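You operate a simulated robot arm through the tools that you are given. There is no shell and no other tool.

Carry out the task below with a simulated robot arm. There is one attempt and no reset: what you move stays moved.

## Task
Put things in order on the crate side of the big table. At the end: the green hook weight stands where the orange buckle stood; the black hook weight stands where the green hook weight stood; the orange buckle stands where the blue tin stood; the blue tin from the crate side of the big table stands on top of the black rubber anvil pad; whatever was shut is shut again. Leave all else as you found it, and nothing knocked over.

The check looks at the end state, three seconds after you hand in, the way a careful person would. Anything else that was tipped, shoved, dropped, spilled or broken makes it a failure.

## Robot
A 6-joint arm with a two-finger gripper, fixed in place. Base frame: the origin is at the foot of the arm, x ahead of it, y to its left, z up; the work surface is at about z = 780. Readings come in mm, rad, newtons and seconds.
With the tool pointing down near the work surface it reaches from about 100 to 700 mm from the base axis. Its first joint turns from -1.152 to 1.152 rad. Payload 2.45 kg.
Tool frame: the origin (TCP) lies between the finger pads and is the grasp point; the fingertips stand 30 mm ahead of it; z points along the fingers, y is the line along which they close. The gripper opens to 106 mm. The gripper's body begins 79 mm behind the TCP.
Orientation is told as [roll, pitch, yaw] about the base's x, y, z axes, in that order, counted from this pose: with the fingers straight down and closing along the base's y, the tool's x points along the base's -x, its y along +y and its z along -z.

## Interface
- The arm moves only by the tool send_rows. Its argument "deltas" is a list of rows, each an object of numbers (a shift or turn left out is 0, a gripper value left out holds the last): "rx", "ry", "rz": the turn, a rotation vector about the tool's x, y, z in rad; "tx", "ty", "tz": the shift along the tool's x, y, z in mm; "gripper": the closure, from 0 (fully open) to 1 (shut). In form: [{"rx": .., "ry": .., "rz": .., "tx": .., "ty": .., "tz": .., "gripper": ..}, ...]. A call has 1 to 20 rows; each row is the pose to reach, as a shift and turn from the pose commanded when the call began, along the tool's axes at that moment. A row lasts 0.2 s, in which the tool goes at most 50 mm and 0.15 rad; a call with a longer step from one row to the next is refused whole, and so is a gripper value outside its range. Where a pose cannot be reached the arm comes as near as it can. A force on the tool above 40 N (or 10 N above the force at the start of the call, whichever is more), or a blocked arm, ends the call early, and 0.2 s more pass. The fingers move at their own pace (about 153 mm/s each) and stop on an object; they squeeze with about 24 N. The grip force told is the motor's: it shows also when the fingers shut on nothing. Time passes only in rows, and 0.2 s behind the last, so rows that repeat a pose let the fingers close. The reply holds the time, the measured pose of the TCP, the force on the tool along the base axes, the opening and the grip force, in the units named above and with some noise, with the torque about the TCP (base axes, N m) and any sound that the robot's microphone picked up.
- Cameras (640 x 400 px; columns grow to the right, rows downward): "scene" is fixed at [58.9, 412.5, 1399]; the picture's right is [-0.68, -0.74, 0.00], its down [-0.43, 0.39, -0.82] and it looks along [0.60, -0.55, -0.58] (base axes); focal length 315 px, centre (320, 200). "wrist" rides on the gripper at [76, -2, -106] in the tool frame; the picture's right is [0.02, 1.00, 0.00], its down [-0.78, 0.02, -0.62] and it looks along [-0.62, 0.01, 0.78] (tool axes); focal length 247 px, centre (320, 200). There is no depth. A picture from a camera that has moved, and an enlarged one, comes with that camera's place and axes in the base frame and with its lens. The place of the scene camera against the robot may be out by one fixed shift of up to 18 mm in any direction.
- camera(camera): a new picture of that camera. It takes no simulated time.
- close_up(camera, box): a new picture of the part [left, top, right, bottom] of that camera's present view, enlarged. It takes no simulated time.
- hand_in(): hands the job in; it is judged then, once.

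Nothing tells you positions but the pictures and the camera data. Unless the task says otherwise, let go and move clear before handing in.

The tools are called after ">>>" by a JSON object that holds its "name" and its "arguments". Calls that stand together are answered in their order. send_rows: Moves the arm, as the interface text tells. Its arguments: {"type":"object","properties":{"deltas":{"type":"array","items":{"type":"object","properties":{"rx":{"type":"number"},"ry":{"type":"number"},"rz":{"type":"number"},"tx":{"type":"number"},"ty":{"type":"number"},"tz":{"type":"number"},"gripper":{"type":"number"}}}}},"required":["deltas"]} The other tools are called the same way: camera (camera) takes a picture; close_up (camera, box) takes an enlarged picture of a part of a camera's view; hand_in () hands the job in.

At the start:

```text
t: 0.0
eef_pos: [288.1, -139.9, 1131.4]
ee_rot: [0.0, -0.002, 0.001]
ft_force: [0.1, 0.6, -0.9]
wrist_torque: [-0.02, 0.0, -0.02]
gripper_width: 106.3
finger_force: 0.0
```

scene: 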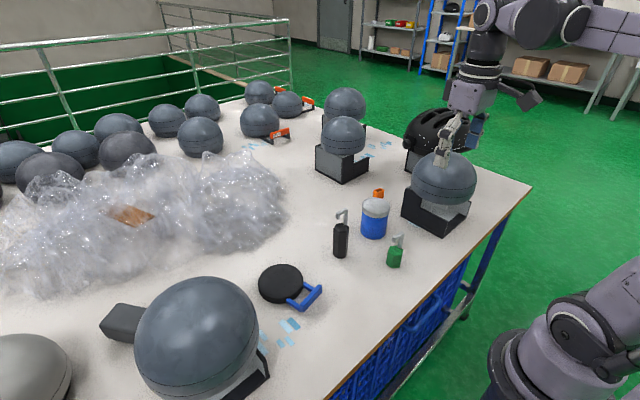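
wrist: 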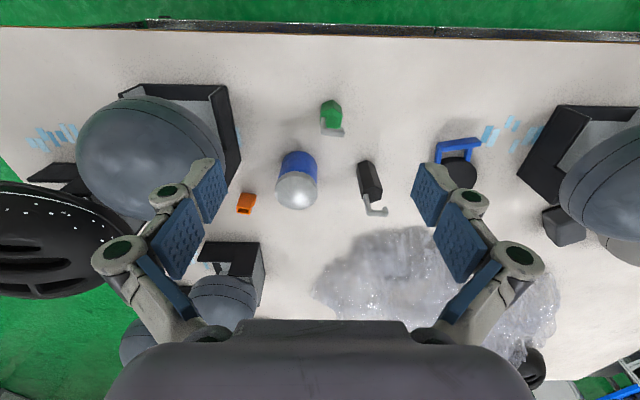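

I see a table with a blue tin, an orange buckle behind it, a black hook weight, a green hook weight and a round black pad with a blue handle. I'll take closer pictures first to find the positions.

>>> {"name": "close_up", "arguments": {"camera": "scene", "box": [240, 160, 480, 310]}}

>>> {"name": "close_up", "arguments": {"camera": "wrist", "box": [200, 70, 520, 270]}}

>>> {"name": "camera", "arguments": {"camera": "wrist"}}

```text
2.67 times, centred on (360, 235) of scene
camera zoom: at [58.9, 412.5, 1399.0], right [-0.68, -0.74, 0.0], down [-0.43, 0.39, -0.82], along [0.6, -0.55, -0.58], focal length 841 px, centre (213, 107)
```

zoom: 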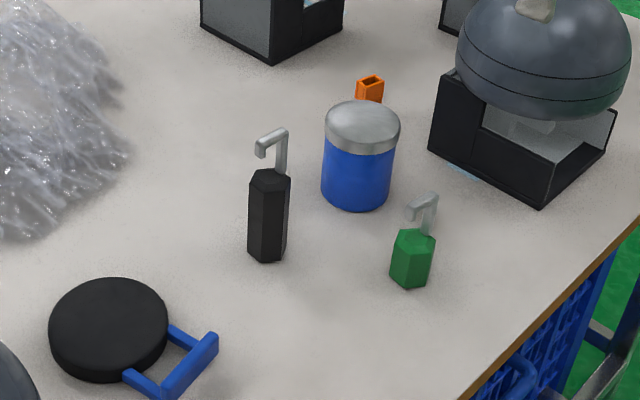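

```text
2.00 times, centred on (360, 170) of wrist
camera zoom: at [211.1, -142.1, 1236.8], right [-0.02, 1.0, 0.0], down [0.78, 0.02, 0.62], along [0.62, 0.01, -0.78], focal length 494 px, centre (240, 260)
```

zoom: 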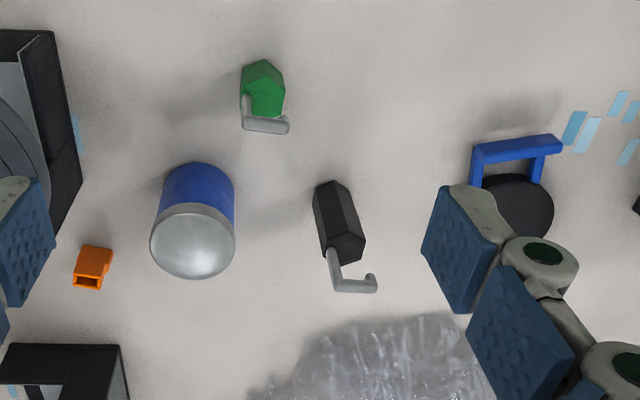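

```text
taken
camera wrist: at [211.1, -142.1, 1236.8], right [-0.02, 1.0, 0.0], down [0.78, 0.02, 0.62], along [0.62, 0.01, -0.78], focal length 247 px, centre (320, 200)
```

wrist: 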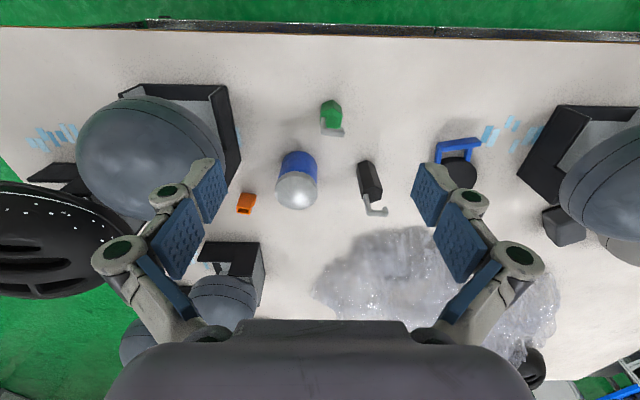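

The buckle, tin, two weights and pad are roughly located. I want a closer look at the pad, its blue handle and the surroundings before I touch anything.

>>> {"name": "close_up", "arguments": {"camera": "scene", "box": [240, 245, 340, 345]}}

>>> {"name": "close_up", "arguments": {"camera": "scene", "box": [300, 70, 540, 240]}}

>>> {"name": "close_up", "arguments": {"camera": "scene", "box": [0, 240, 340, 400]}}

>>> {"name": "close_up", "arguments": {"camera": "scene", "box": [0, 60, 320, 260]}}

>>> {"name": "close_up", "arguments": {"camera": "scene", "box": [340, 0, 640, 180]}}

>>> {"name": "close_up", "arguments": {"camera": "wrist", "box": [400, 70, 640, 270]}}

>>> {"name": "close_up", "arguments": {"camera": "wrist", "box": [0, 70, 300, 270]}}

>>> {"name": "close_up", "arguments": {"camera": "scene", "box": [320, 240, 560, 400]}}

```text
4.00 times, centred on (290, 295) of scene
camera zoom: at [58.9, 412.5, 1399.0], right [-0.68, -0.74, 0.0], down [-0.43, 0.39, -0.82], along [0.6, -0.55, -0.58], focal length 1262 px, centre (440, -180)
```

zoom: 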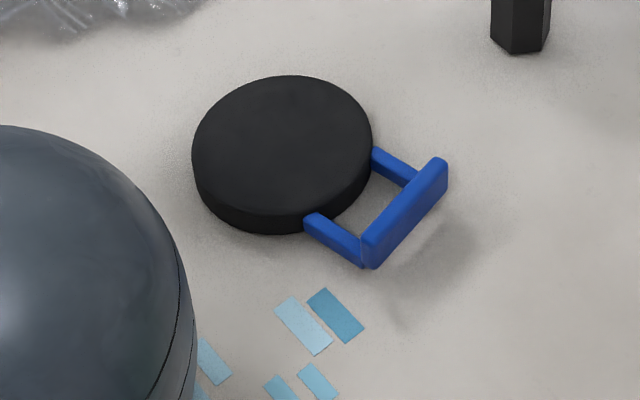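

```text
2.35 times, centred on (420, 155) of scene
camera zoom: at [58.9, 412.5, 1399.0], right [-0.68, -0.74, 0.0], down [-0.43, 0.39, -0.82], along [0.6, -0.55, -0.58], focal length 742 px, centre (85, 306)
```

zoom: 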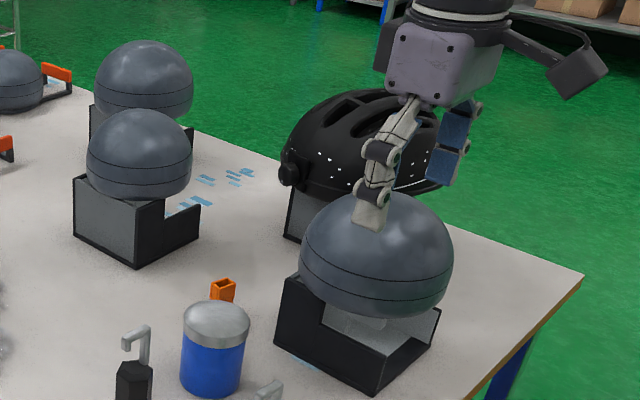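

```text
1.88 times, centred on (170, 320) of scene
camera zoom: at [58.9, 412.5, 1399.0], right [-0.68, -0.74, 0.0], down [-0.43, 0.39, -0.82], along [0.6, -0.55, -0.58], focal length 594 px, centre (602, -26)
```

zoom: 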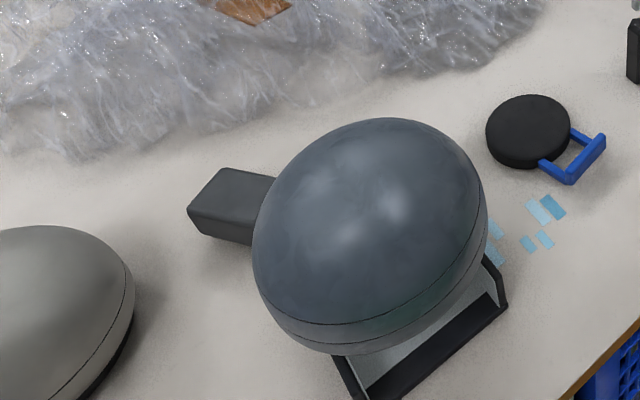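

```text
2.00 times, centred on (160, 160) of scene
camera zoom: at [58.9, 412.5, 1399.0], right [-0.68, -0.74, 0.0], down [-0.43, 0.39, -0.82], along [0.6, -0.55, -0.58], focal length 631 px, centre (640, 280)
```

zoom: 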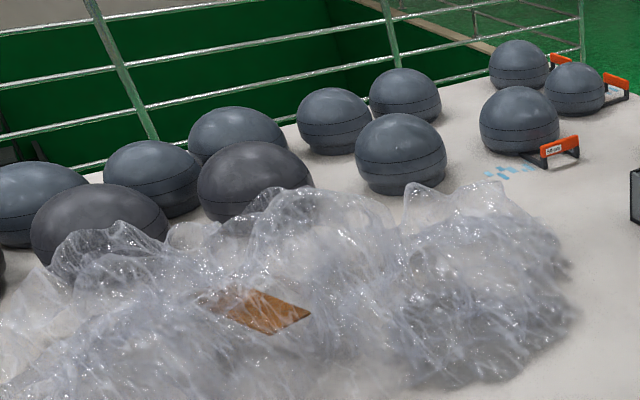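

```text
2.13 times, centred on (490, 90) of scene
camera zoom: at [58.9, 412.5, 1399.0], right [-0.68, -0.74, 0.0], down [-0.43, 0.39, -0.82], along [0.6, -0.55, -0.58], focal length 673 px, centre (-43, 435)
```

zoom: 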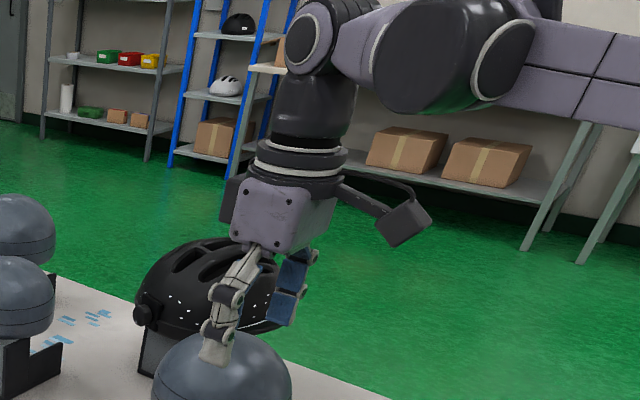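

```text
2.00 times, centred on (520, 170) of wrist
camera zoom: at [211.1, -142.1, 1236.8], right [-0.02, 1.0, 0.0], down [0.78, 0.02, 0.62], along [0.62, 0.01, -0.78], focal length 494 px, centre (-80, 260)
```

zoom: 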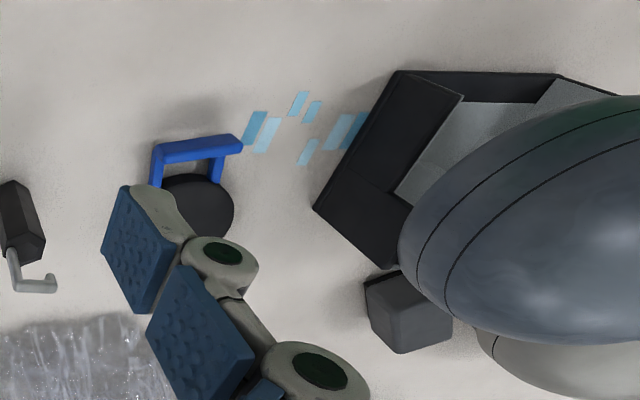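

```text
2.00 times, centred on (150, 170) of wrist
camera zoom: at [211.1, -142.1, 1236.8], right [-0.02, 1.0, 0.0], down [0.78, 0.02, 0.62], along [0.62, 0.01, -0.78], focal length 494 px, centre (660, 260)
```

zoom: 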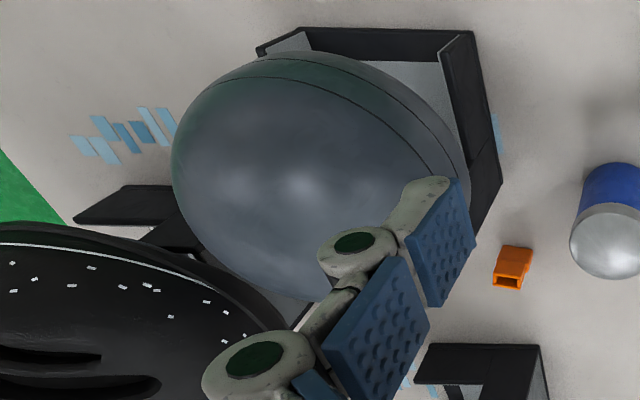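

```text
2.50 times, centred on (440, 320) of scene
camera zoom: at [58.9, 412.5, 1399.0], right [-0.68, -0.74, 0.0], down [-0.43, 0.39, -0.82], along [0.6, -0.55, -0.58], focal length 788 px, centre (20, -100)
```

zoom: 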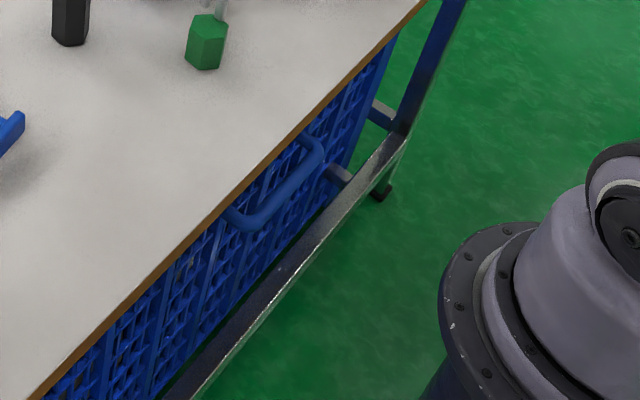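

The pad is the black disc with the fixed blue handle, at about (496, 141). The tin goes first, then the buckle, the green weight and the black weight. I'm lowering the camera for a better view of them.

>>> {"name": "send_rows", "arguments": {"deltas": [{"tx": -14, "ty": 7, "tz": 44, "gripper": 0}, {"tx": -28, "ty": 14, "tz": 88}, {"tx": -42, "ty": 20, "tz": 131}, {"tx": -42, "ty": 20, "tz": 131}]}}

>>> {"name": "camera", "arguments": {"camera": "wrist"}}

>>> {"name": "close_up", "arguments": {"camera": "wrist", "box": [240, 60, 440, 260]}}

>>> {"name": "camera", "arguments": {"camera": "scene"}}

```text
t: 1.0
eef_pos: [329.7, -120.4, 998.5]
ee_rot: [-0.001, -0.002, 0.0]
ft_force: [0.9, -0.5, -0.5]
wrist_torque: [-0.01, -0.01, 0.03]
gripper_width: 105.8
finger_force: 0.1
```

```text
taken
camera wrist: at [252.9, -122.0, 1104.3], right [-0.02, 1.0, 0.0], down [0.78, 0.02, 0.62], along [0.62, 0.01, -0.78], focal length 247 px, centre (320, 200)
```

wrist: 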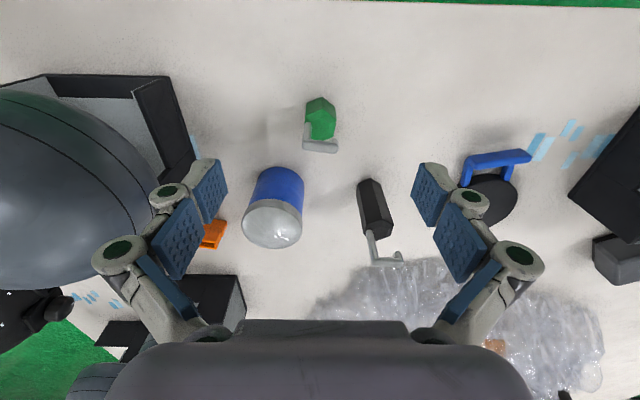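

```text
2.00 times, centred on (340, 160) of wrist
camera zoom: at [252.9, -122.0, 1104.3], right [-0.02, 1.0, 0.0], down [0.78, 0.02, 0.62], along [0.62, 0.01, -0.78], focal length 494 px, centre (280, 280)
```

zoom: 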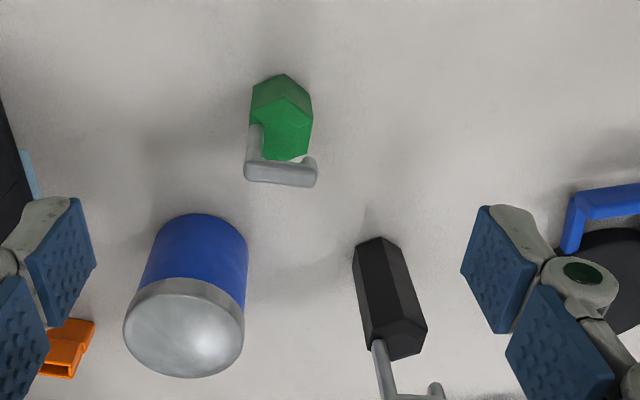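

```text
taken
```

scene: 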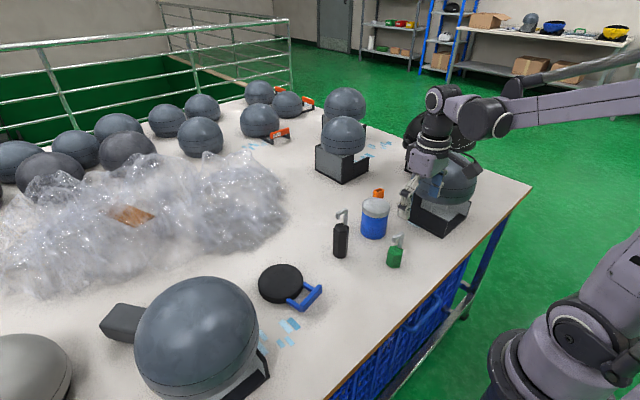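

The tin is about 79 mm wide and 97 mm tall, at around (480, -179). The green weight is near (366, -120) and the black one near (486, -40), both with flats facing ±y. I'm moving above the tin now to check alignment.

>>> {"name": "send_rows", "arguments": {"deltas": [{"tx": -38, "ty": -15, "tz": 10}, {"tx": -76, "ty": -30, "tz": 20}, {"tx": -114, "ty": -45, "tz": 30}, {"tx": -150, "ty": -59, "tz": 38}, {"tx": -150, "ty": -59, "tz": 38}]}}

>>> {"name": "camera", "arguments": {"camera": "wrist"}}

>>> {"name": "close_up", "arguments": {"camera": "wrist", "box": [200, 30, 440, 180]}}

>>> {"name": "camera", "arguments": {"camera": "scene"}}

```text
t: 2.2
eef_pos: [481.6, -177.6, 963.8]
ee_rot: [0.0, -0.002, 0.001]
ft_force: [0.1, 0.0, -0.9]
wrist_torque: [-0.01, -0.01, -0.01]
gripper_width: 106.1
finger_force: 0.1
```

```text
taken
camera wrist: at [404.4, -178.5, 1069.9], right [-0.02, 1.0, 0.0], down [0.78, 0.02, 0.62], along [0.62, 0.01, -0.78], focal length 247 px, centre (320, 200)
```

wrist: 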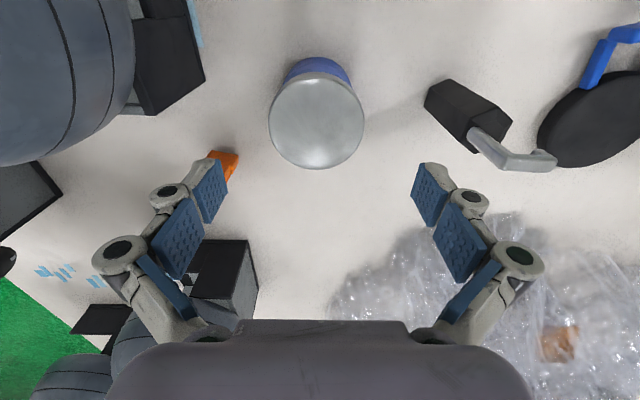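

```text
2.67 times, centred on (320, 105) of wrist
camera zoom: at [404.4, -178.5, 1069.9], right [-0.02, 1.0, 0.0], down [0.78, 0.02, 0.62], along [0.62, 0.01, -0.78], focal length 659 px, centre (320, 453)
```

zoom: 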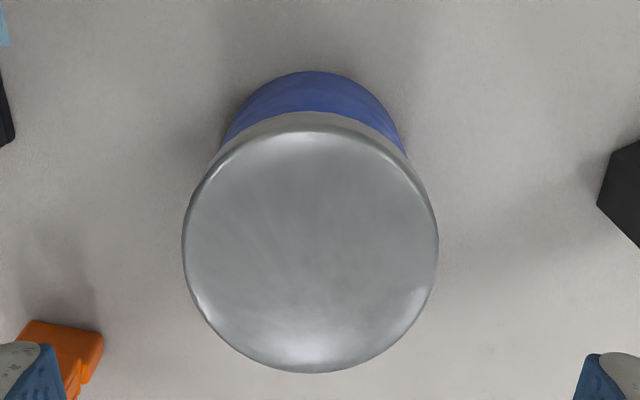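

```text
taken
```

scene: 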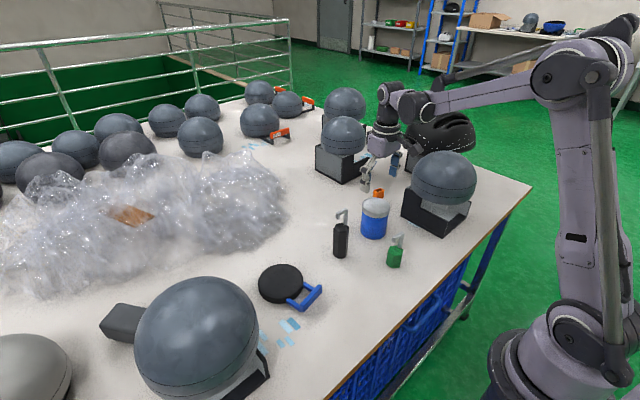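

The tin's centre is at about (482, -180.5). I'll shift 3 mm, go straight down to about z 815 and close on the body.

>>> {"name": "send_rows", "arguments": {"deltas": [{"ty": -3, "tz": 40, "gripper": 0}, {"ty": -3, "tz": 80}, {"ty": -3, "tz": 115}, {"ty": -3, "tz": 148}, {"ty": -3, "tz": 148}]}}

>>> {"name": "close_up", "arguments": {"camera": "scene", "box": [290, 130, 470, 280]}}

>>> {"name": "camera", "arguments": {"camera": "wrist"}}

```text
t: 3.4
eef_pos: [480.8, -181.4, 810.6]
ee_rot: [0.001, -0.002, 0.001]
ft_force: [0.2, 4.2, 10.1]
wrist_torque: [0.18, -0.03, -0.03]
gripper_width: 105.9
finger_force: 0.0
```

```text
2.67 times, centred on (380, 205) of scene
camera zoom: at [58.8, 412.6, 1399.0], right [-0.68, -0.74, 0.0], down [-0.43, 0.39, -0.82], along [0.6, -0.55, -0.58], focal length 841 px, centre (160, 187)
```

zoom: 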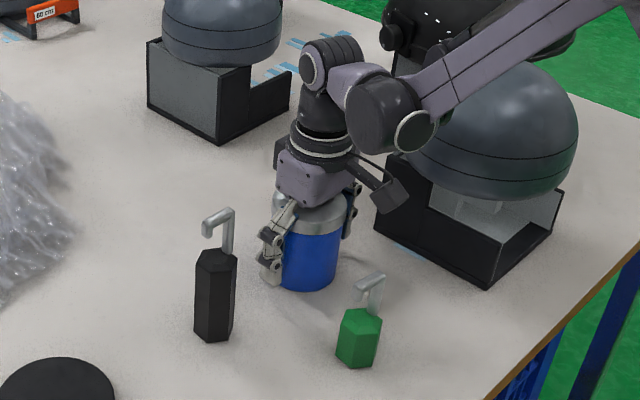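

```text
taken
camera wrist: at [404.4, -182.7, 918.2], right [-0.02, 1.0, 0.0], down [0.78, 0.02, 0.62], along [0.62, 0.02, -0.78], focal length 247 px, centre (320, 200)
```

wrist: 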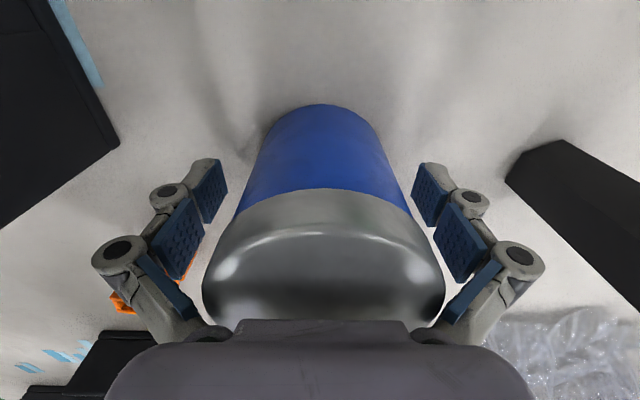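

There is a light contact force of about 10 N, probably fingertips near the table or the palm near the lid. I'll raise a few mm and check that it goes away before closing.

>>> {"name": "send_rows", "arguments": {"deltas": [{"tz": -4}, {"tz": -7}, {"tz": -7}]}}

>>> {"name": "close_up", "arguments": {"camera": "scene", "box": [340, 170, 430, 250]}}

>>> {"name": "camera", "arguments": {"camera": "wrist"}}

```text
t: 4.2
eef_pos: [480.7, -183.0, 820.4]
ee_rot: [0.0, -0.004, 0.001]
ft_force: [0.0, -0.1, -0.4]
wrist_torque: [0.02, -0.03, 0.0]
gripper_width: 105.9
finger_force: 0.0
```

```text
5.00 times, centred on (385, 210) of scene
camera zoom: at [58.9, 412.5, 1399.0], right [-0.68, -0.74, 0.0], down [-0.43, 0.39, -0.82], along [0.6, -0.55, -0.58], focal length 1577 px, centre (-5, 150)
```

zoom: 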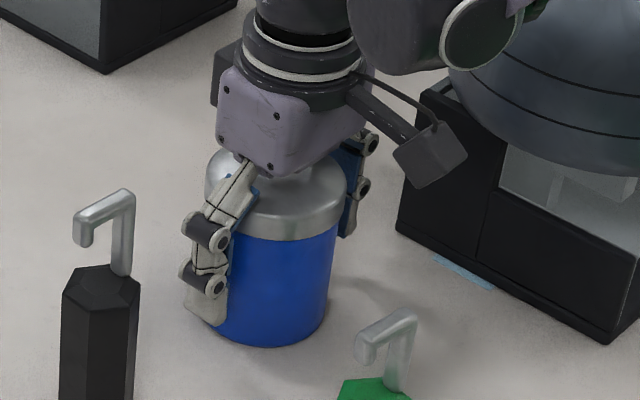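

```text
taken
camera wrist: at [403.9, -184.2, 926.2], right [-0.02, 1.0, 0.0], down [0.78, 0.02, 0.62], along [0.62, 0.01, -0.78], focal length 247 px, centre (320, 200)
```

wrist: 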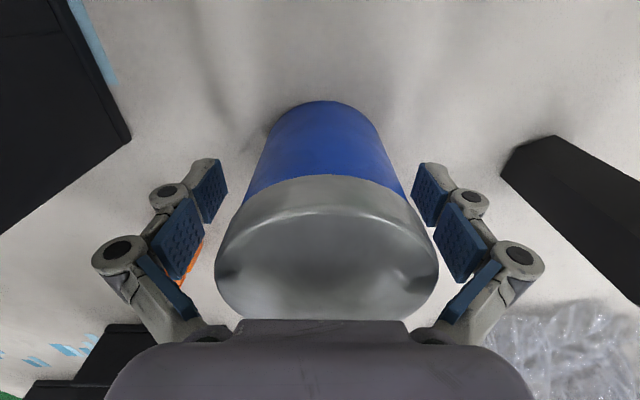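

The force is gone at z ≈ 820. Closing on the tin.

>>> {"name": "send_rows", "arguments": {"deltas": [{"gripper": 1}, {"gripper": 1}, {"gripper": 1}, {"gripper": 1}]}}

>>> {"name": "camera", "arguments": {"camera": "wrist"}}

>>> {"name": "close_up", "arguments": {"camera": "scene", "box": [340, 170, 430, 250]}}

```text
t: 5.2
eef_pos: [480.8, -183.0, 821.0]
ee_rot: [-0.002, -0.003, 0.0]
ft_force: [1.7, 4.1, 39.8]
wrist_torque: [-0.01, 0.03, 0.08]
gripper_width: 83.2
finger_force: 23.7
```

```text
taken
camera wrist: at [403.8, -183.7, 927.1], right [-0.02, 1.0, 0.0], down [0.78, 0.02, 0.62], along [0.62, 0.01, -0.78], focal length 247 px, centre (320, 200)
```

wrist: 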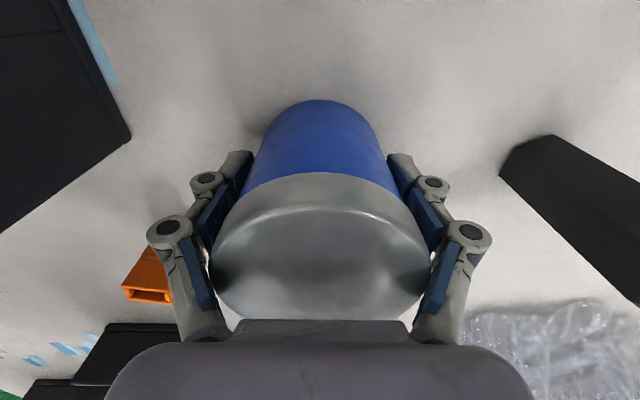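

```text
5.00 times, centred on (385, 210) of scene
camera zoom: at [58.3, 412.8, 1398.9], right [-0.68, -0.74, 0.0], down [-0.43, 0.39, -0.82], along [0.6, -0.55, -0.58], focal length 1577 px, centre (-5, 150)
```

zoom: 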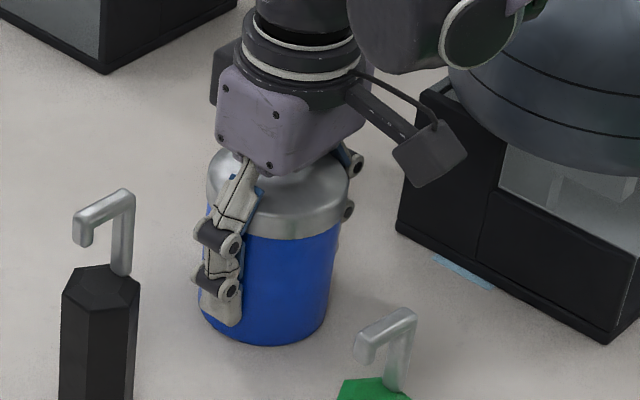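

The grip reads 83 mm with full squeeze. There is upward force as well, likely from the linkage pressing the tin down. I'll lift gently and check that the whole tin comes along.

>>> {"name": "send_rows", "arguments": {"deltas": [{"tz": -3}, {"tz": -6}, {"tz": -10}, {"tz": -15}, {"tz": -15}]}}

>>> {"name": "camera", "arguments": {"camera": "wrist"}}

>>> {"name": "close_up", "arguments": {"camera": "scene", "box": [340, 170, 430, 250]}}

```text
t: 6.4
eef_pos: [480.4, -185.0, 835.5]
ee_rot: [0.0, -0.001, 0.001]
ft_force: [-0.6, 0.9, -2.5]
wrist_torque: [0.03, -0.02, -0.02]
gripper_width: 74.9
finger_force: 24.2
```

```text
taken
camera wrist: at [404.2, -184.9, 941.6], right [-0.02, 1.0, 0.0], down [0.78, 0.02, 0.62], along [0.62, 0.01, -0.78], focal length 247 px, centre (320, 200)
```

wrist: 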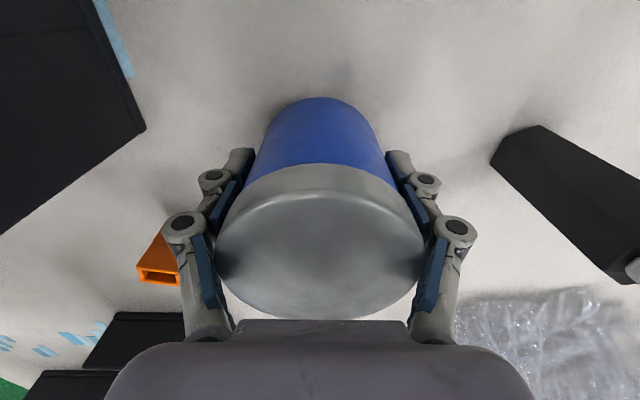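

```text
5.00 times, centred on (385, 210) of scene
camera zoom: at [59.0, 412.4, 1399.0], right [-0.68, -0.74, 0.0], down [-0.43, 0.39, -0.82], along [0.6, -0.55, -0.58], focal length 1577 px, centre (-5, 150)
```

zoom: 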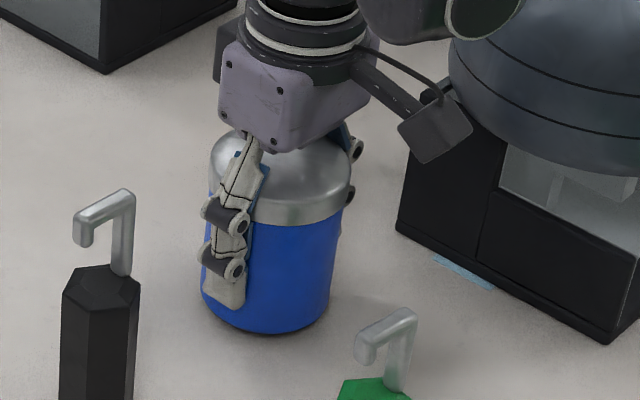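

The whole tin is held at 75 mm grip width, lightly weighted, with the lid still on. Next I raise it well above the black weight and move toward the pad to measure the pad more exactly.

>>> {"name": "send_rows", "arguments": {"deltas": [{"tz": -25}, {"tz": -55}, {"tz": -90}, {"tz": -125}, {"tz": -155}, {"tz": -170}, {"tz": -170, "ty": 20}, {"tz": -170, "ty": 55}, {"tz": -170, "ty": 90}, {"tz": -170, "ty": 125}, {"tz": -170, "ty": 150}, {"tz": -170, "ty": 165}, {"tz": -170, "ty": 165}]}}

>>> {"name": "camera", "arguments": {"camera": "wrist"}}

>>> {"name": "close_up", "arguments": {"camera": "wrist", "box": [340, 20, 580, 170]}}

>>> {"name": "camera", "arguments": {"camera": "scene"}}

```text
t: 9.2
eef_pos: [478.7, -18.7, 1006.9]
ee_rot: [0.0, -0.003, 0.001]
ft_force: [-0.5, 0.4, -2.0]
wrist_torque: [0.01, -0.01, 0.01]
gripper_width: 75.1
finger_force: 24.6
```

```text
taken
camera wrist: at [401.3, -20.4, 1112.3], right [-0.02, 1.0, 0.0], down [0.78, 0.02, 0.62], along [0.62, 0.01, -0.78], focal length 247 px, centre (320, 200)
```

wrist: 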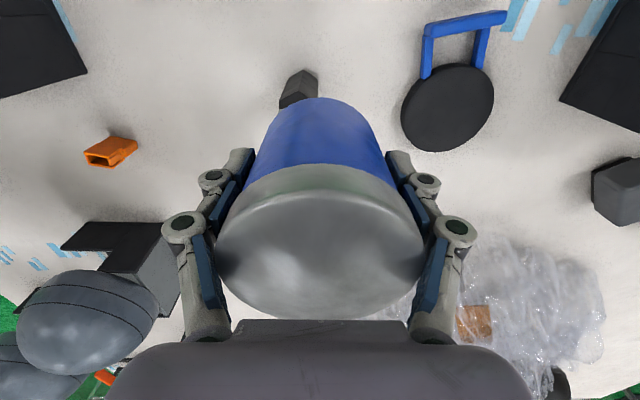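

```text
2.67 times, centred on (460, 95) of wrist
camera zoom: at [401.3, -20.4, 1112.3], right [-0.02, 1.0, 0.0], down [0.78, 0.02, 0.62], along [0.62, 0.01, -0.78], focal length 659 px, centre (-53, 480)
```

zoom: 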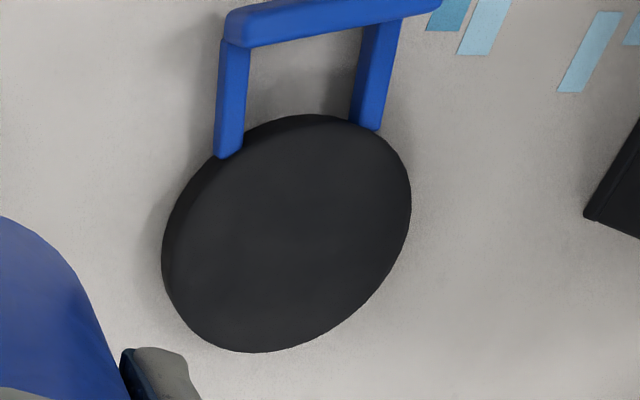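

```text
taken
```

scene: 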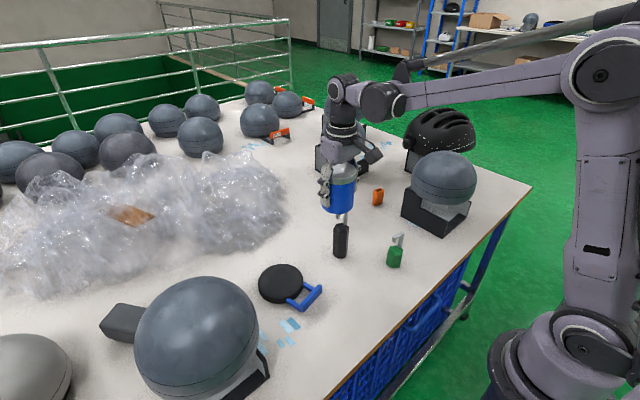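

From the wrist view the pad's centre is at about (503, 144) with its top near z 797. I'll move the tin above it while staying high.

>>> {"name": "send_rows", "arguments": {"deltas": [{"tx": -4, "ty": 25}, {"tx": -9, "ty": 60}, {"tx": -14, "ty": 95}, {"tx": -19, "ty": 130}, {"tx": -22, "ty": 152}, {"tx": -23.3, "ty": 163}, {"tx": -23.3, "ty": 163}]}}

>>> {"name": "camera", "arguments": {"camera": "wrist"}}

>>> {"name": "camera", "arguments": {"camera": "scene"}}

>>> {"name": "close_up", "arguments": {"camera": "scene", "box": [220, 150, 360, 310]}}

```text
t: 10.8
eef_pos: [505.1, 145.5, 1006.0]
ee_rot: [0.0, -0.002, 0.0]
ft_force: [-0.8, 0.0, -1.6]
wrist_torque: [0.0, -0.01, 0.01]
gripper_width: 74.9
finger_force: 24.8
```

```text
taken
camera wrist: at [428.0, 143.9, 1112.1], right [-0.02, 1.0, 0.0], down [0.78, 0.02, 0.62], along [0.62, 0.01, -0.78], focal length 247 px, centre (320, 200)
```

wrist: 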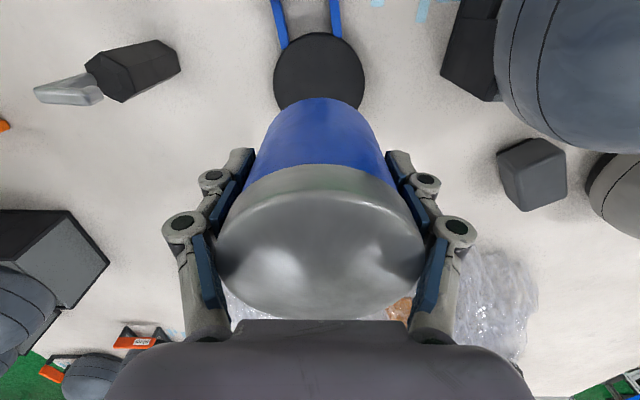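

```text
taken
```

scene: 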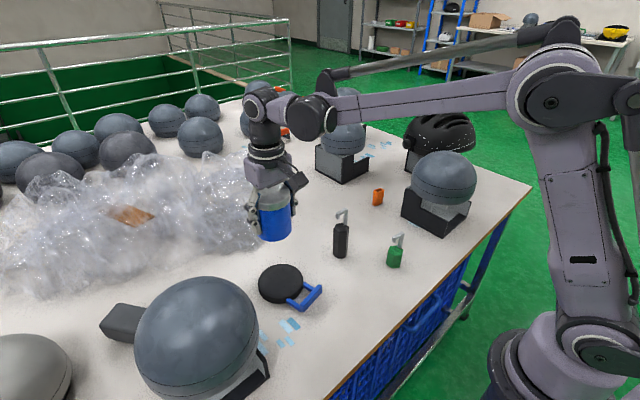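

```text
2.50 times, centred on (290, 230) of scene
camera zoom: at [58.9, 412.5, 1399.0], right [-0.68, -0.74, 0.0], down [-0.43, 0.39, -0.82], along [0.6, -0.55, -0.58], focal length 788 px, centre (395, 125)
```

zoom: 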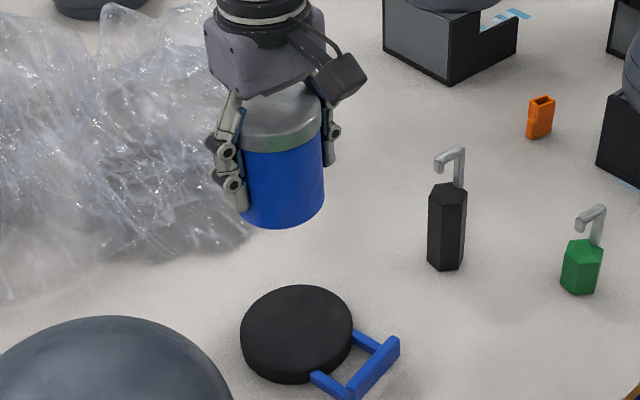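

The tin hangs above the pad. I'll zoom in to refine the centring before going down.

>>> {"name": "close_up", "arguments": {"camera": "wrist", "box": [250, 0, 390, 120]}}

>>> {"name": "close_up", "arguments": {"camera": "scene", "box": [245, 180, 335, 320]}}

```text
3.33 times, centred on (320, 60) of wrist
camera zoom: at [428.0, 143.9, 1112.1], right [-0.02, 1.0, 0.0], down [0.78, 0.02, 0.62], along [0.62, 0.01, -0.78], focal length 823 px, centre (320, 667)
```

zoom: 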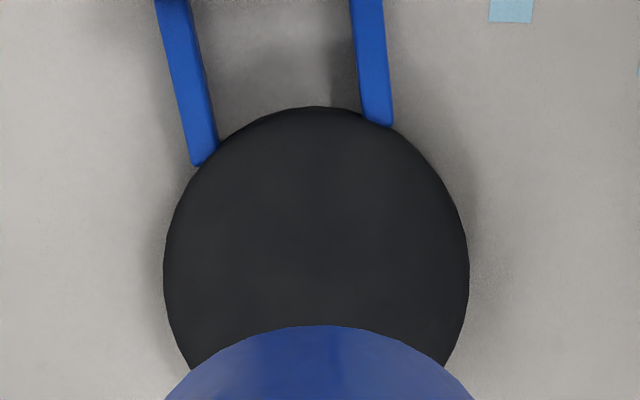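

```text
2.86 times, centred on (290, 250) of scene
camera zoom: at [58.9, 412.5, 1399.0], right [-0.68, -0.74, 0.0], down [-0.43, 0.39, -0.82], along [0.6, -0.55, -0.58], focal length 901 px, centre (406, 57)
```

zoom: 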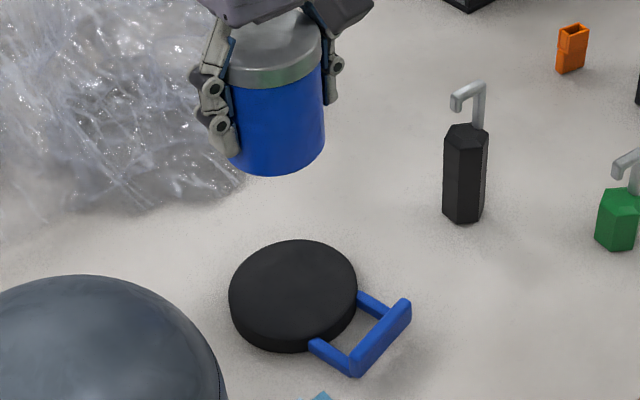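

The pad centre refines to about (505.5, 143.5). I'm making a 2 mm correction and lowering to just above the pad.

>>> {"name": "send_rows", "arguments": {"deltas": [{"ty": -2, "tz": 20}, {"ty": -2, "tz": 50}, {"ty": -2, "tz": 80}, {"ty": -2, "tz": 110}, {"ty": -2, "tz": 130}, {"ty": -2, "tz": 140}, {"ty": -2, "tz": 146}, {"ty": -2, "tz": 146}]}}

>>> {"name": "close_up", "arguments": {"camera": "scene", "box": [240, 210, 340, 310]}}

>>> {"name": "camera", "arguments": {"camera": "wrist"}}

```text
t: 12.6
eef_pos: [503.2, 143.1, 859.4]
ee_rot: [0.0, -0.001, 0.0]
ft_force: [0.4, 0.6, -2.0]
wrist_torque: [-0.03, 0.02, 0.03]
gripper_width: 75.2
finger_force: 24.1
```

```text
4.00 times, centred on (290, 260) of scene
camera zoom: at [59.0, 412.5, 1399.0], right [-0.68, -0.74, 0.0], down [-0.43, 0.39, -0.82], along [0.6, -0.55, -0.58], focal length 1262 px, centre (440, -40)
```

zoom: 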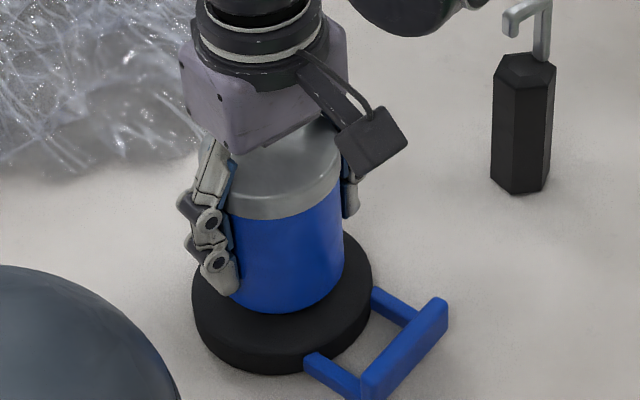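

```text
taken
camera wrist: at [426.3, 141.8, 965.6], right [-0.02, 1.0, 0.0], down [0.78, 0.02, 0.62], along [0.62, 0.01, -0.78], focal length 247 px, centre (320, 200)
```

wrist: 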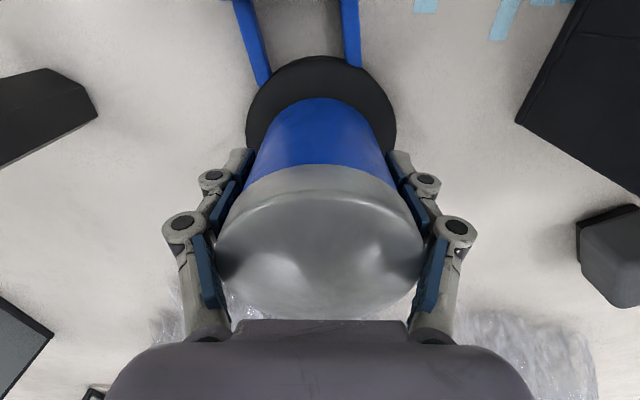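

The tin is centred on the pad laterally, with an even margin. I'm lowering in small steps until contact.

>>> {"name": "send_rows", "arguments": {"deltas": [{"tz": 4}, {"tz": 8}, {"tz": 10}, {"tz": 10}]}}

>>> {"name": "close_up", "arguments": {"camera": "scene", "box": [240, 210, 340, 310]}}

```text
t: 13.6
eef_pos: [504.4, 142.2, 850.5]
ee_rot: [0.0, -0.001, 0.001]
ft_force: [-0.5, -0.4, 1.2]
wrist_torque: [-0.07, 0.07, -0.01]
gripper_width: 74.9
finger_force: 24.1
```

```text
4.00 times, centred on (290, 260) of scene
camera zoom: at [58.9, 412.5, 1399.0], right [-0.68, -0.74, 0.0], down [-0.43, 0.39, -0.82], along [0.6, -0.55, -0.58], focal length 1262 px, centre (440, -40)
```

zoom: 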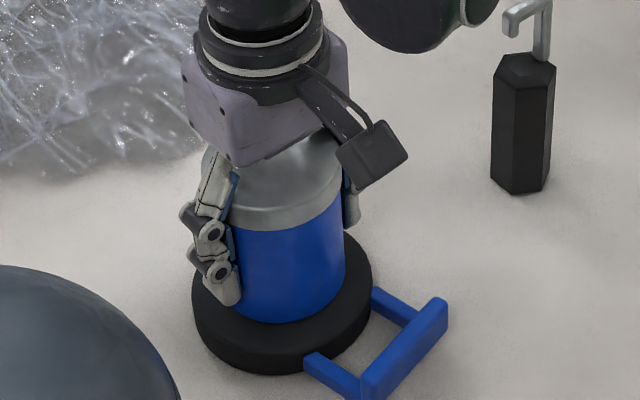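

Contact seems to be starting, with force going from -2 to +1 N. I'll lower another 1–2 mm to confirm.

>>> {"name": "send_rows", "arguments": {"deltas": [{"tz": 1}, {"tz": 1.5}, {"tz": 1.5}]}}

```text
t: 14.4
eef_pos: [504.3, 141.2, 849.1]
ee_rot: [0.0, -0.003, 0.001]
ft_force: [2.5, -2.9, 28.1]
wrist_torque: [-0.05, -0.06, 0.0]
gripper_width: 75.1
finger_force: 24.3
```

Firm contact at 28 N, so the tin stands on the pad. I'll ease off 1 mm, then open.

>>> {"name": "send_rows", "arguments": {"deltas": [{"tz": -0.7, "gripper": 1}, {"tz": -1, "gripper": 1}, {"tz": -1, "gripper": 0.22}, {"tz": -1, "gripper": 0.1}, {"tz": -1, "gripper": 0}, {"tz": -1, "gripper": 0}]}}

>>> {"name": "camera", "arguments": {"camera": "wrist"}}

>>> {"name": "close_up", "arguments": {"camera": "scene", "box": [240, 210, 340, 310]}}

```text
t: 15.8
eef_pos: [504.3, 142.9, 849.5]
ee_rot: [0.001, -0.002, -0.002]
ft_force: [0.1, -1.0, 1.0]
wrist_torque: [-0.02, 0.0, 0.0]
gripper_width: 106.0
finger_force: 0.0
```

```text
taken
camera wrist: at [427.2, 141.6, 955.3], right [-0.02, 1.0, 0.0], down [0.78, 0.02, 0.62], along [0.62, 0.01, -0.78], focal length 247 px, centre (320, 200)
```

wrist: 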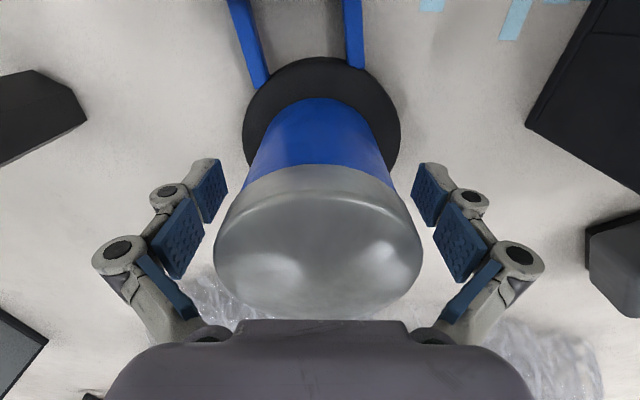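

```text
4.00 times, centred on (290, 260) of scene
camera zoom: at [58.9, 412.5, 1399.0], right [-0.68, -0.74, 0.0], down [-0.43, 0.39, -0.82], along [0.6, -0.55, -0.58], focal length 1262 px, centre (440, -40)
```

zoom: 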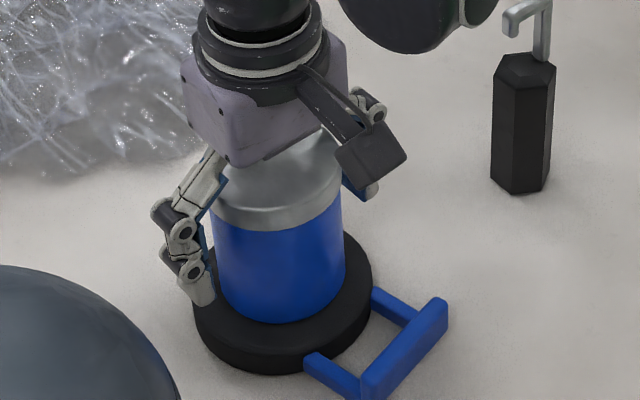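

The tin stands on the pad. I'll back straight up, then move over toward the orange buckle to look at it.

>>> {"name": "send_rows", "arguments": {"deltas": [{"tz": -15}, {"tz": -40}, {"tz": -80}, {"tz": -120}, {"tz": -155}, {"tz": -160}, {"tz": -160}]}}

>>> {"name": "send_rows", "arguments": {"deltas": [{"tx": 2, "ty": -30}, {"tx": 5, "ty": -75}, {"tx": 8, "ty": -120}, {"tx": 11, "ty": -165}, {"tx": 14, "ty": -210}, {"tx": 16, "ty": -255}, {"tx": 19, "ty": -300}, {"tx": 22, "ty": -345}, {"tx": 24, "ty": -380}, {"tx": 24, "ty": -393}, {"tx": 24, "ty": -393}]}}

>>> {"name": "camera", "arguments": {"camera": "wrist"}}

>>> {"name": "close_up", "arguments": {"camera": "wrist", "box": [220, 110, 340, 210]}}

>>> {"name": "camera", "arguments": {"camera": "scene"}}

>>> {"name": "close_up", "arguments": {"camera": "scene", "box": [350, 170, 410, 220]}}

```text
t: 17.4
eef_pos: [503.5, 145.2, 1012.4]
ee_rot: [-0.001, -0.003, 0.0]
ft_force: [0.0, -0.4, -0.5]
wrist_torque: [-0.01, -0.02, 0.01]
gripper_width: 105.9
finger_force: 0.0
```

```text
t: 19.8
eef_pos: [479.5, -248.2, 1010.8]
ee_rot: [0.001, -0.003, 0.0]
ft_force: [0.3, -0.2, -0.9]
wrist_torque: [0.03, 0.0, -0.05]
gripper_width: 106.2
finger_force: 0.1
```

```text
taken
camera wrist: at [402.3, -249.9, 1117.1], right [-0.02, 1.0, 0.0], down [0.78, 0.02, 0.62], along [0.62, 0.01, -0.78], focal length 247 px, centre (320, 200)
```

wrist: 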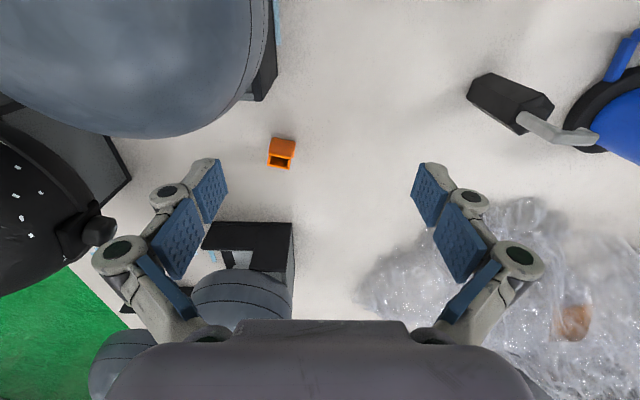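

```text
4.00 times, centred on (280, 160) of wrist
camera zoom: at [402.3, -249.9, 1117.1], right [-0.02, 1.0, 0.0], down [0.78, 0.02, 0.62], along [0.62, 0.01, -0.78], focal length 988 px, centre (480, 360)
```

zoom: 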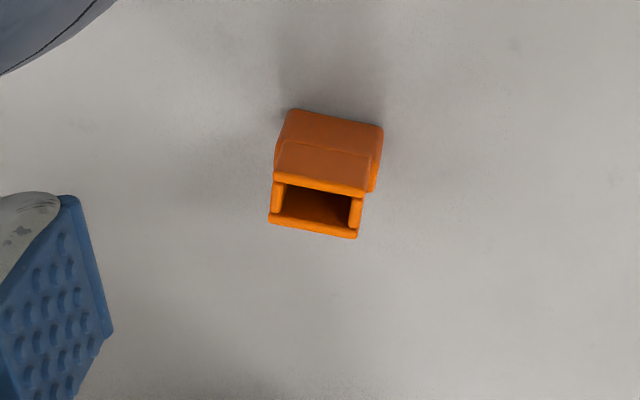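

```text
taken
```

scene: 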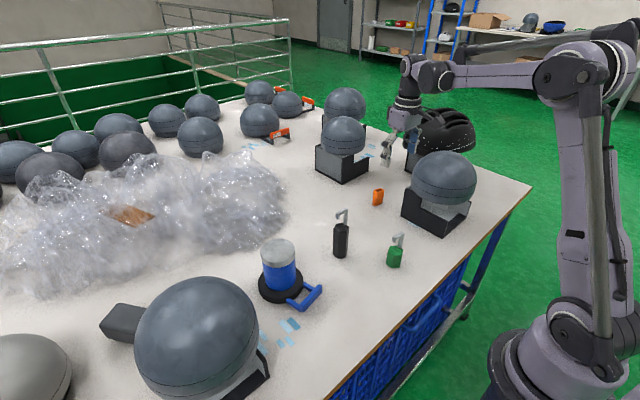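

```text
8.00 times, centred on (380, 195) of scene
camera zoom: at [58.9, 412.4, 1399.0], right [-0.68, -0.74, 0.0], down [-0.43, 0.39, -0.82], along [0.6, -0.55, -0.58], focal length 2523 px, centre (-160, 240)
```

zoom: 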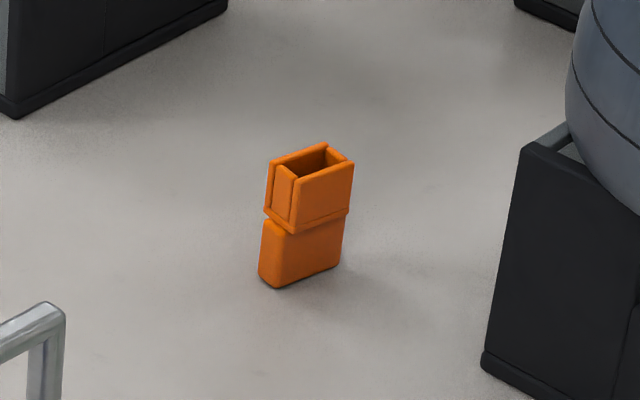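

The buckle stands at about (567, -302), roughly 30 × 16 mm and 50 mm tall, turned about -11°. I'll go above it with the gripper turned to match.

>>> {"name": "send_rows", "arguments": {"deltas": [{"tx": -20, "ty": -12, "rz": 0.04}, {"tx": -45, "ty": -27, "rz": 0.1}, {"tx": -70, "ty": -42, "rz": 0.15}, {"tx": -87.5, "ty": -53.5, "rz": 0.19}, {"tx": -87.5, "ty": -53.5, "rz": 0.19, "tz": 30}, {"tx": -87.5, "ty": -53.5, "rz": 0.19, "tz": 70}, {"tx": -87.5, "ty": -53.5, "rz": 0.19, "tz": 100}, {"tx": -87.5, "ty": -53.5, "rz": 0.19, "tz": 110}, {"tx": -87.5, "ty": -53.5, "rz": 0.19, "tz": 110}]}}

>>> {"name": "camera", "arguments": {"camera": "wrist"}}

>>> {"name": "close_up", "arguments": {"camera": "wrist", "box": [240, 40, 400, 160]}}

>>> {"name": "close_up", "arguments": {"camera": "scene", "box": [320, 90, 480, 240]}}

```text
t: 21.8
eef_pos: [565.7, -302.4, 898.7]
ee_rot: [0.0, -0.002, -0.19]
ft_force: [0.4, 0.1, -1.8]
wrist_torque: [0.01, 0.0, -0.01]
gripper_width: 105.9
finger_force: 0.1
```

```text
taken
camera wrist: at [490.0, -289.8, 1004.6], right [0.17, 0.99, 0.0], down [0.77, -0.13, 0.62], along [0.61, -0.1, -0.78], focal length 247 px, centre (320, 200)
```

wrist: 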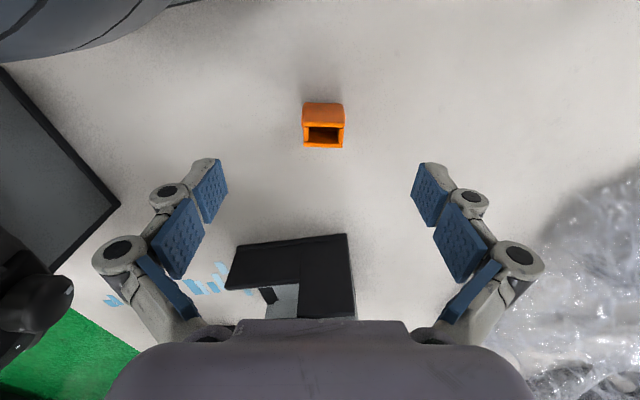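

```text
3.33 times, centred on (320, 100) of wrist
camera zoom: at [490.0, -289.8, 1004.6], right [0.17, 0.99, 0.0], down [0.77, -0.13, 0.62], along [0.61, -0.1, -0.78], focal length 823 px, centre (320, 533)
```

zoom: 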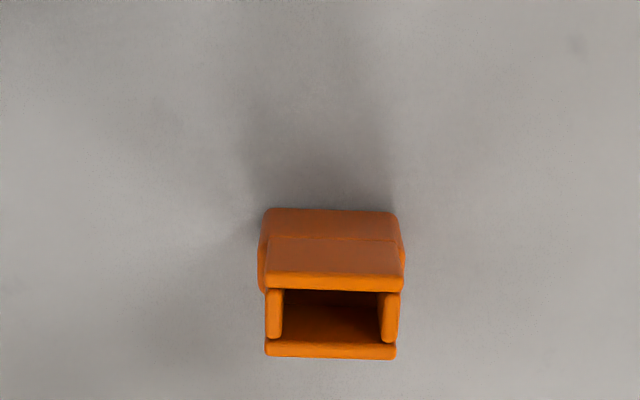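

```text
2.67 times, centred on (400, 165) of scene
camera zoom: at [58.9, 412.5, 1399.0], right [-0.68, -0.74, 0.0], down [-0.43, 0.39, -0.82], along [0.6, -0.55, -0.58], focal length 841 px, centre (107, 293)
```

zoom: 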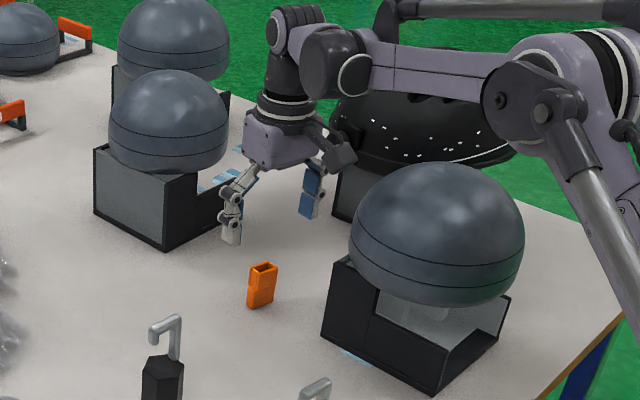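

Alignment is within about 1.5 mm, which puts the buckle at about (567, -301). Descending to grip it.

>>> {"name": "send_rows", "arguments": {"deltas": [{"tx": -1, "ty": 1.5, "tz": 25}, {"tx": -1, "ty": 1.5, "tz": 50}, {"tx": -1, "ty": 1.5, "tz": 70}, {"tx": -1, "ty": 1.5, "tz": 79}, {"tx": -1, "ty": 1.5, "tz": 79}]}}

>>> {"name": "close_up", "arguments": {"camera": "scene", "box": [330, 130, 430, 230]}}

>>> {"name": "camera", "arguments": {"camera": "wrist"}}

```text
t: 23.0
eef_pos: [569.5, -302.6, 820.0]
ee_rot: [0.0, -0.001, -0.192]
ft_force: [-0.5, 0.9, -0.1]
wrist_torque: [0.0, -0.04, 0.02]
gripper_width: 106.1
finger_force: 0.1
```

```text
4.00 times, centred on (380, 180) of scene
camera zoom: at [58.9, 412.5, 1399.0], right [-0.68, -0.74, 0.0], down [-0.43, 0.39, -0.82], along [0.6, -0.55, -0.58], focal length 1262 px, centre (80, 280)
```

zoom: 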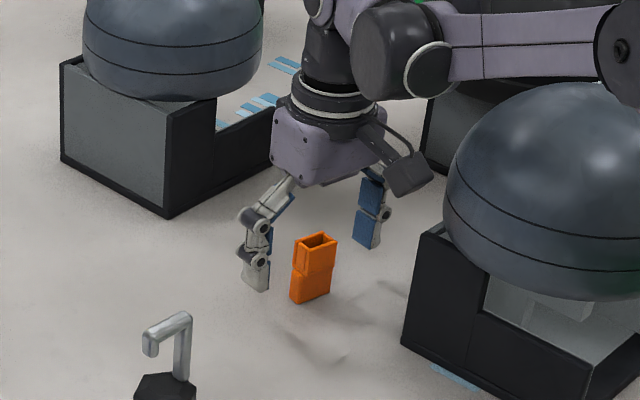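

```text
taken
camera wrist: at [492.6, -289.2, 926.4], right [0.17, 0.99, 0.0], down [0.77, -0.13, 0.62], along [0.61, -0.1, -0.78], focal length 247 px, centre (320, 200)
```

wrist: 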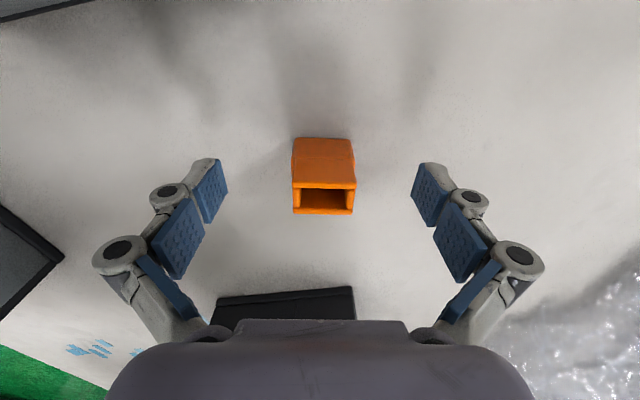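

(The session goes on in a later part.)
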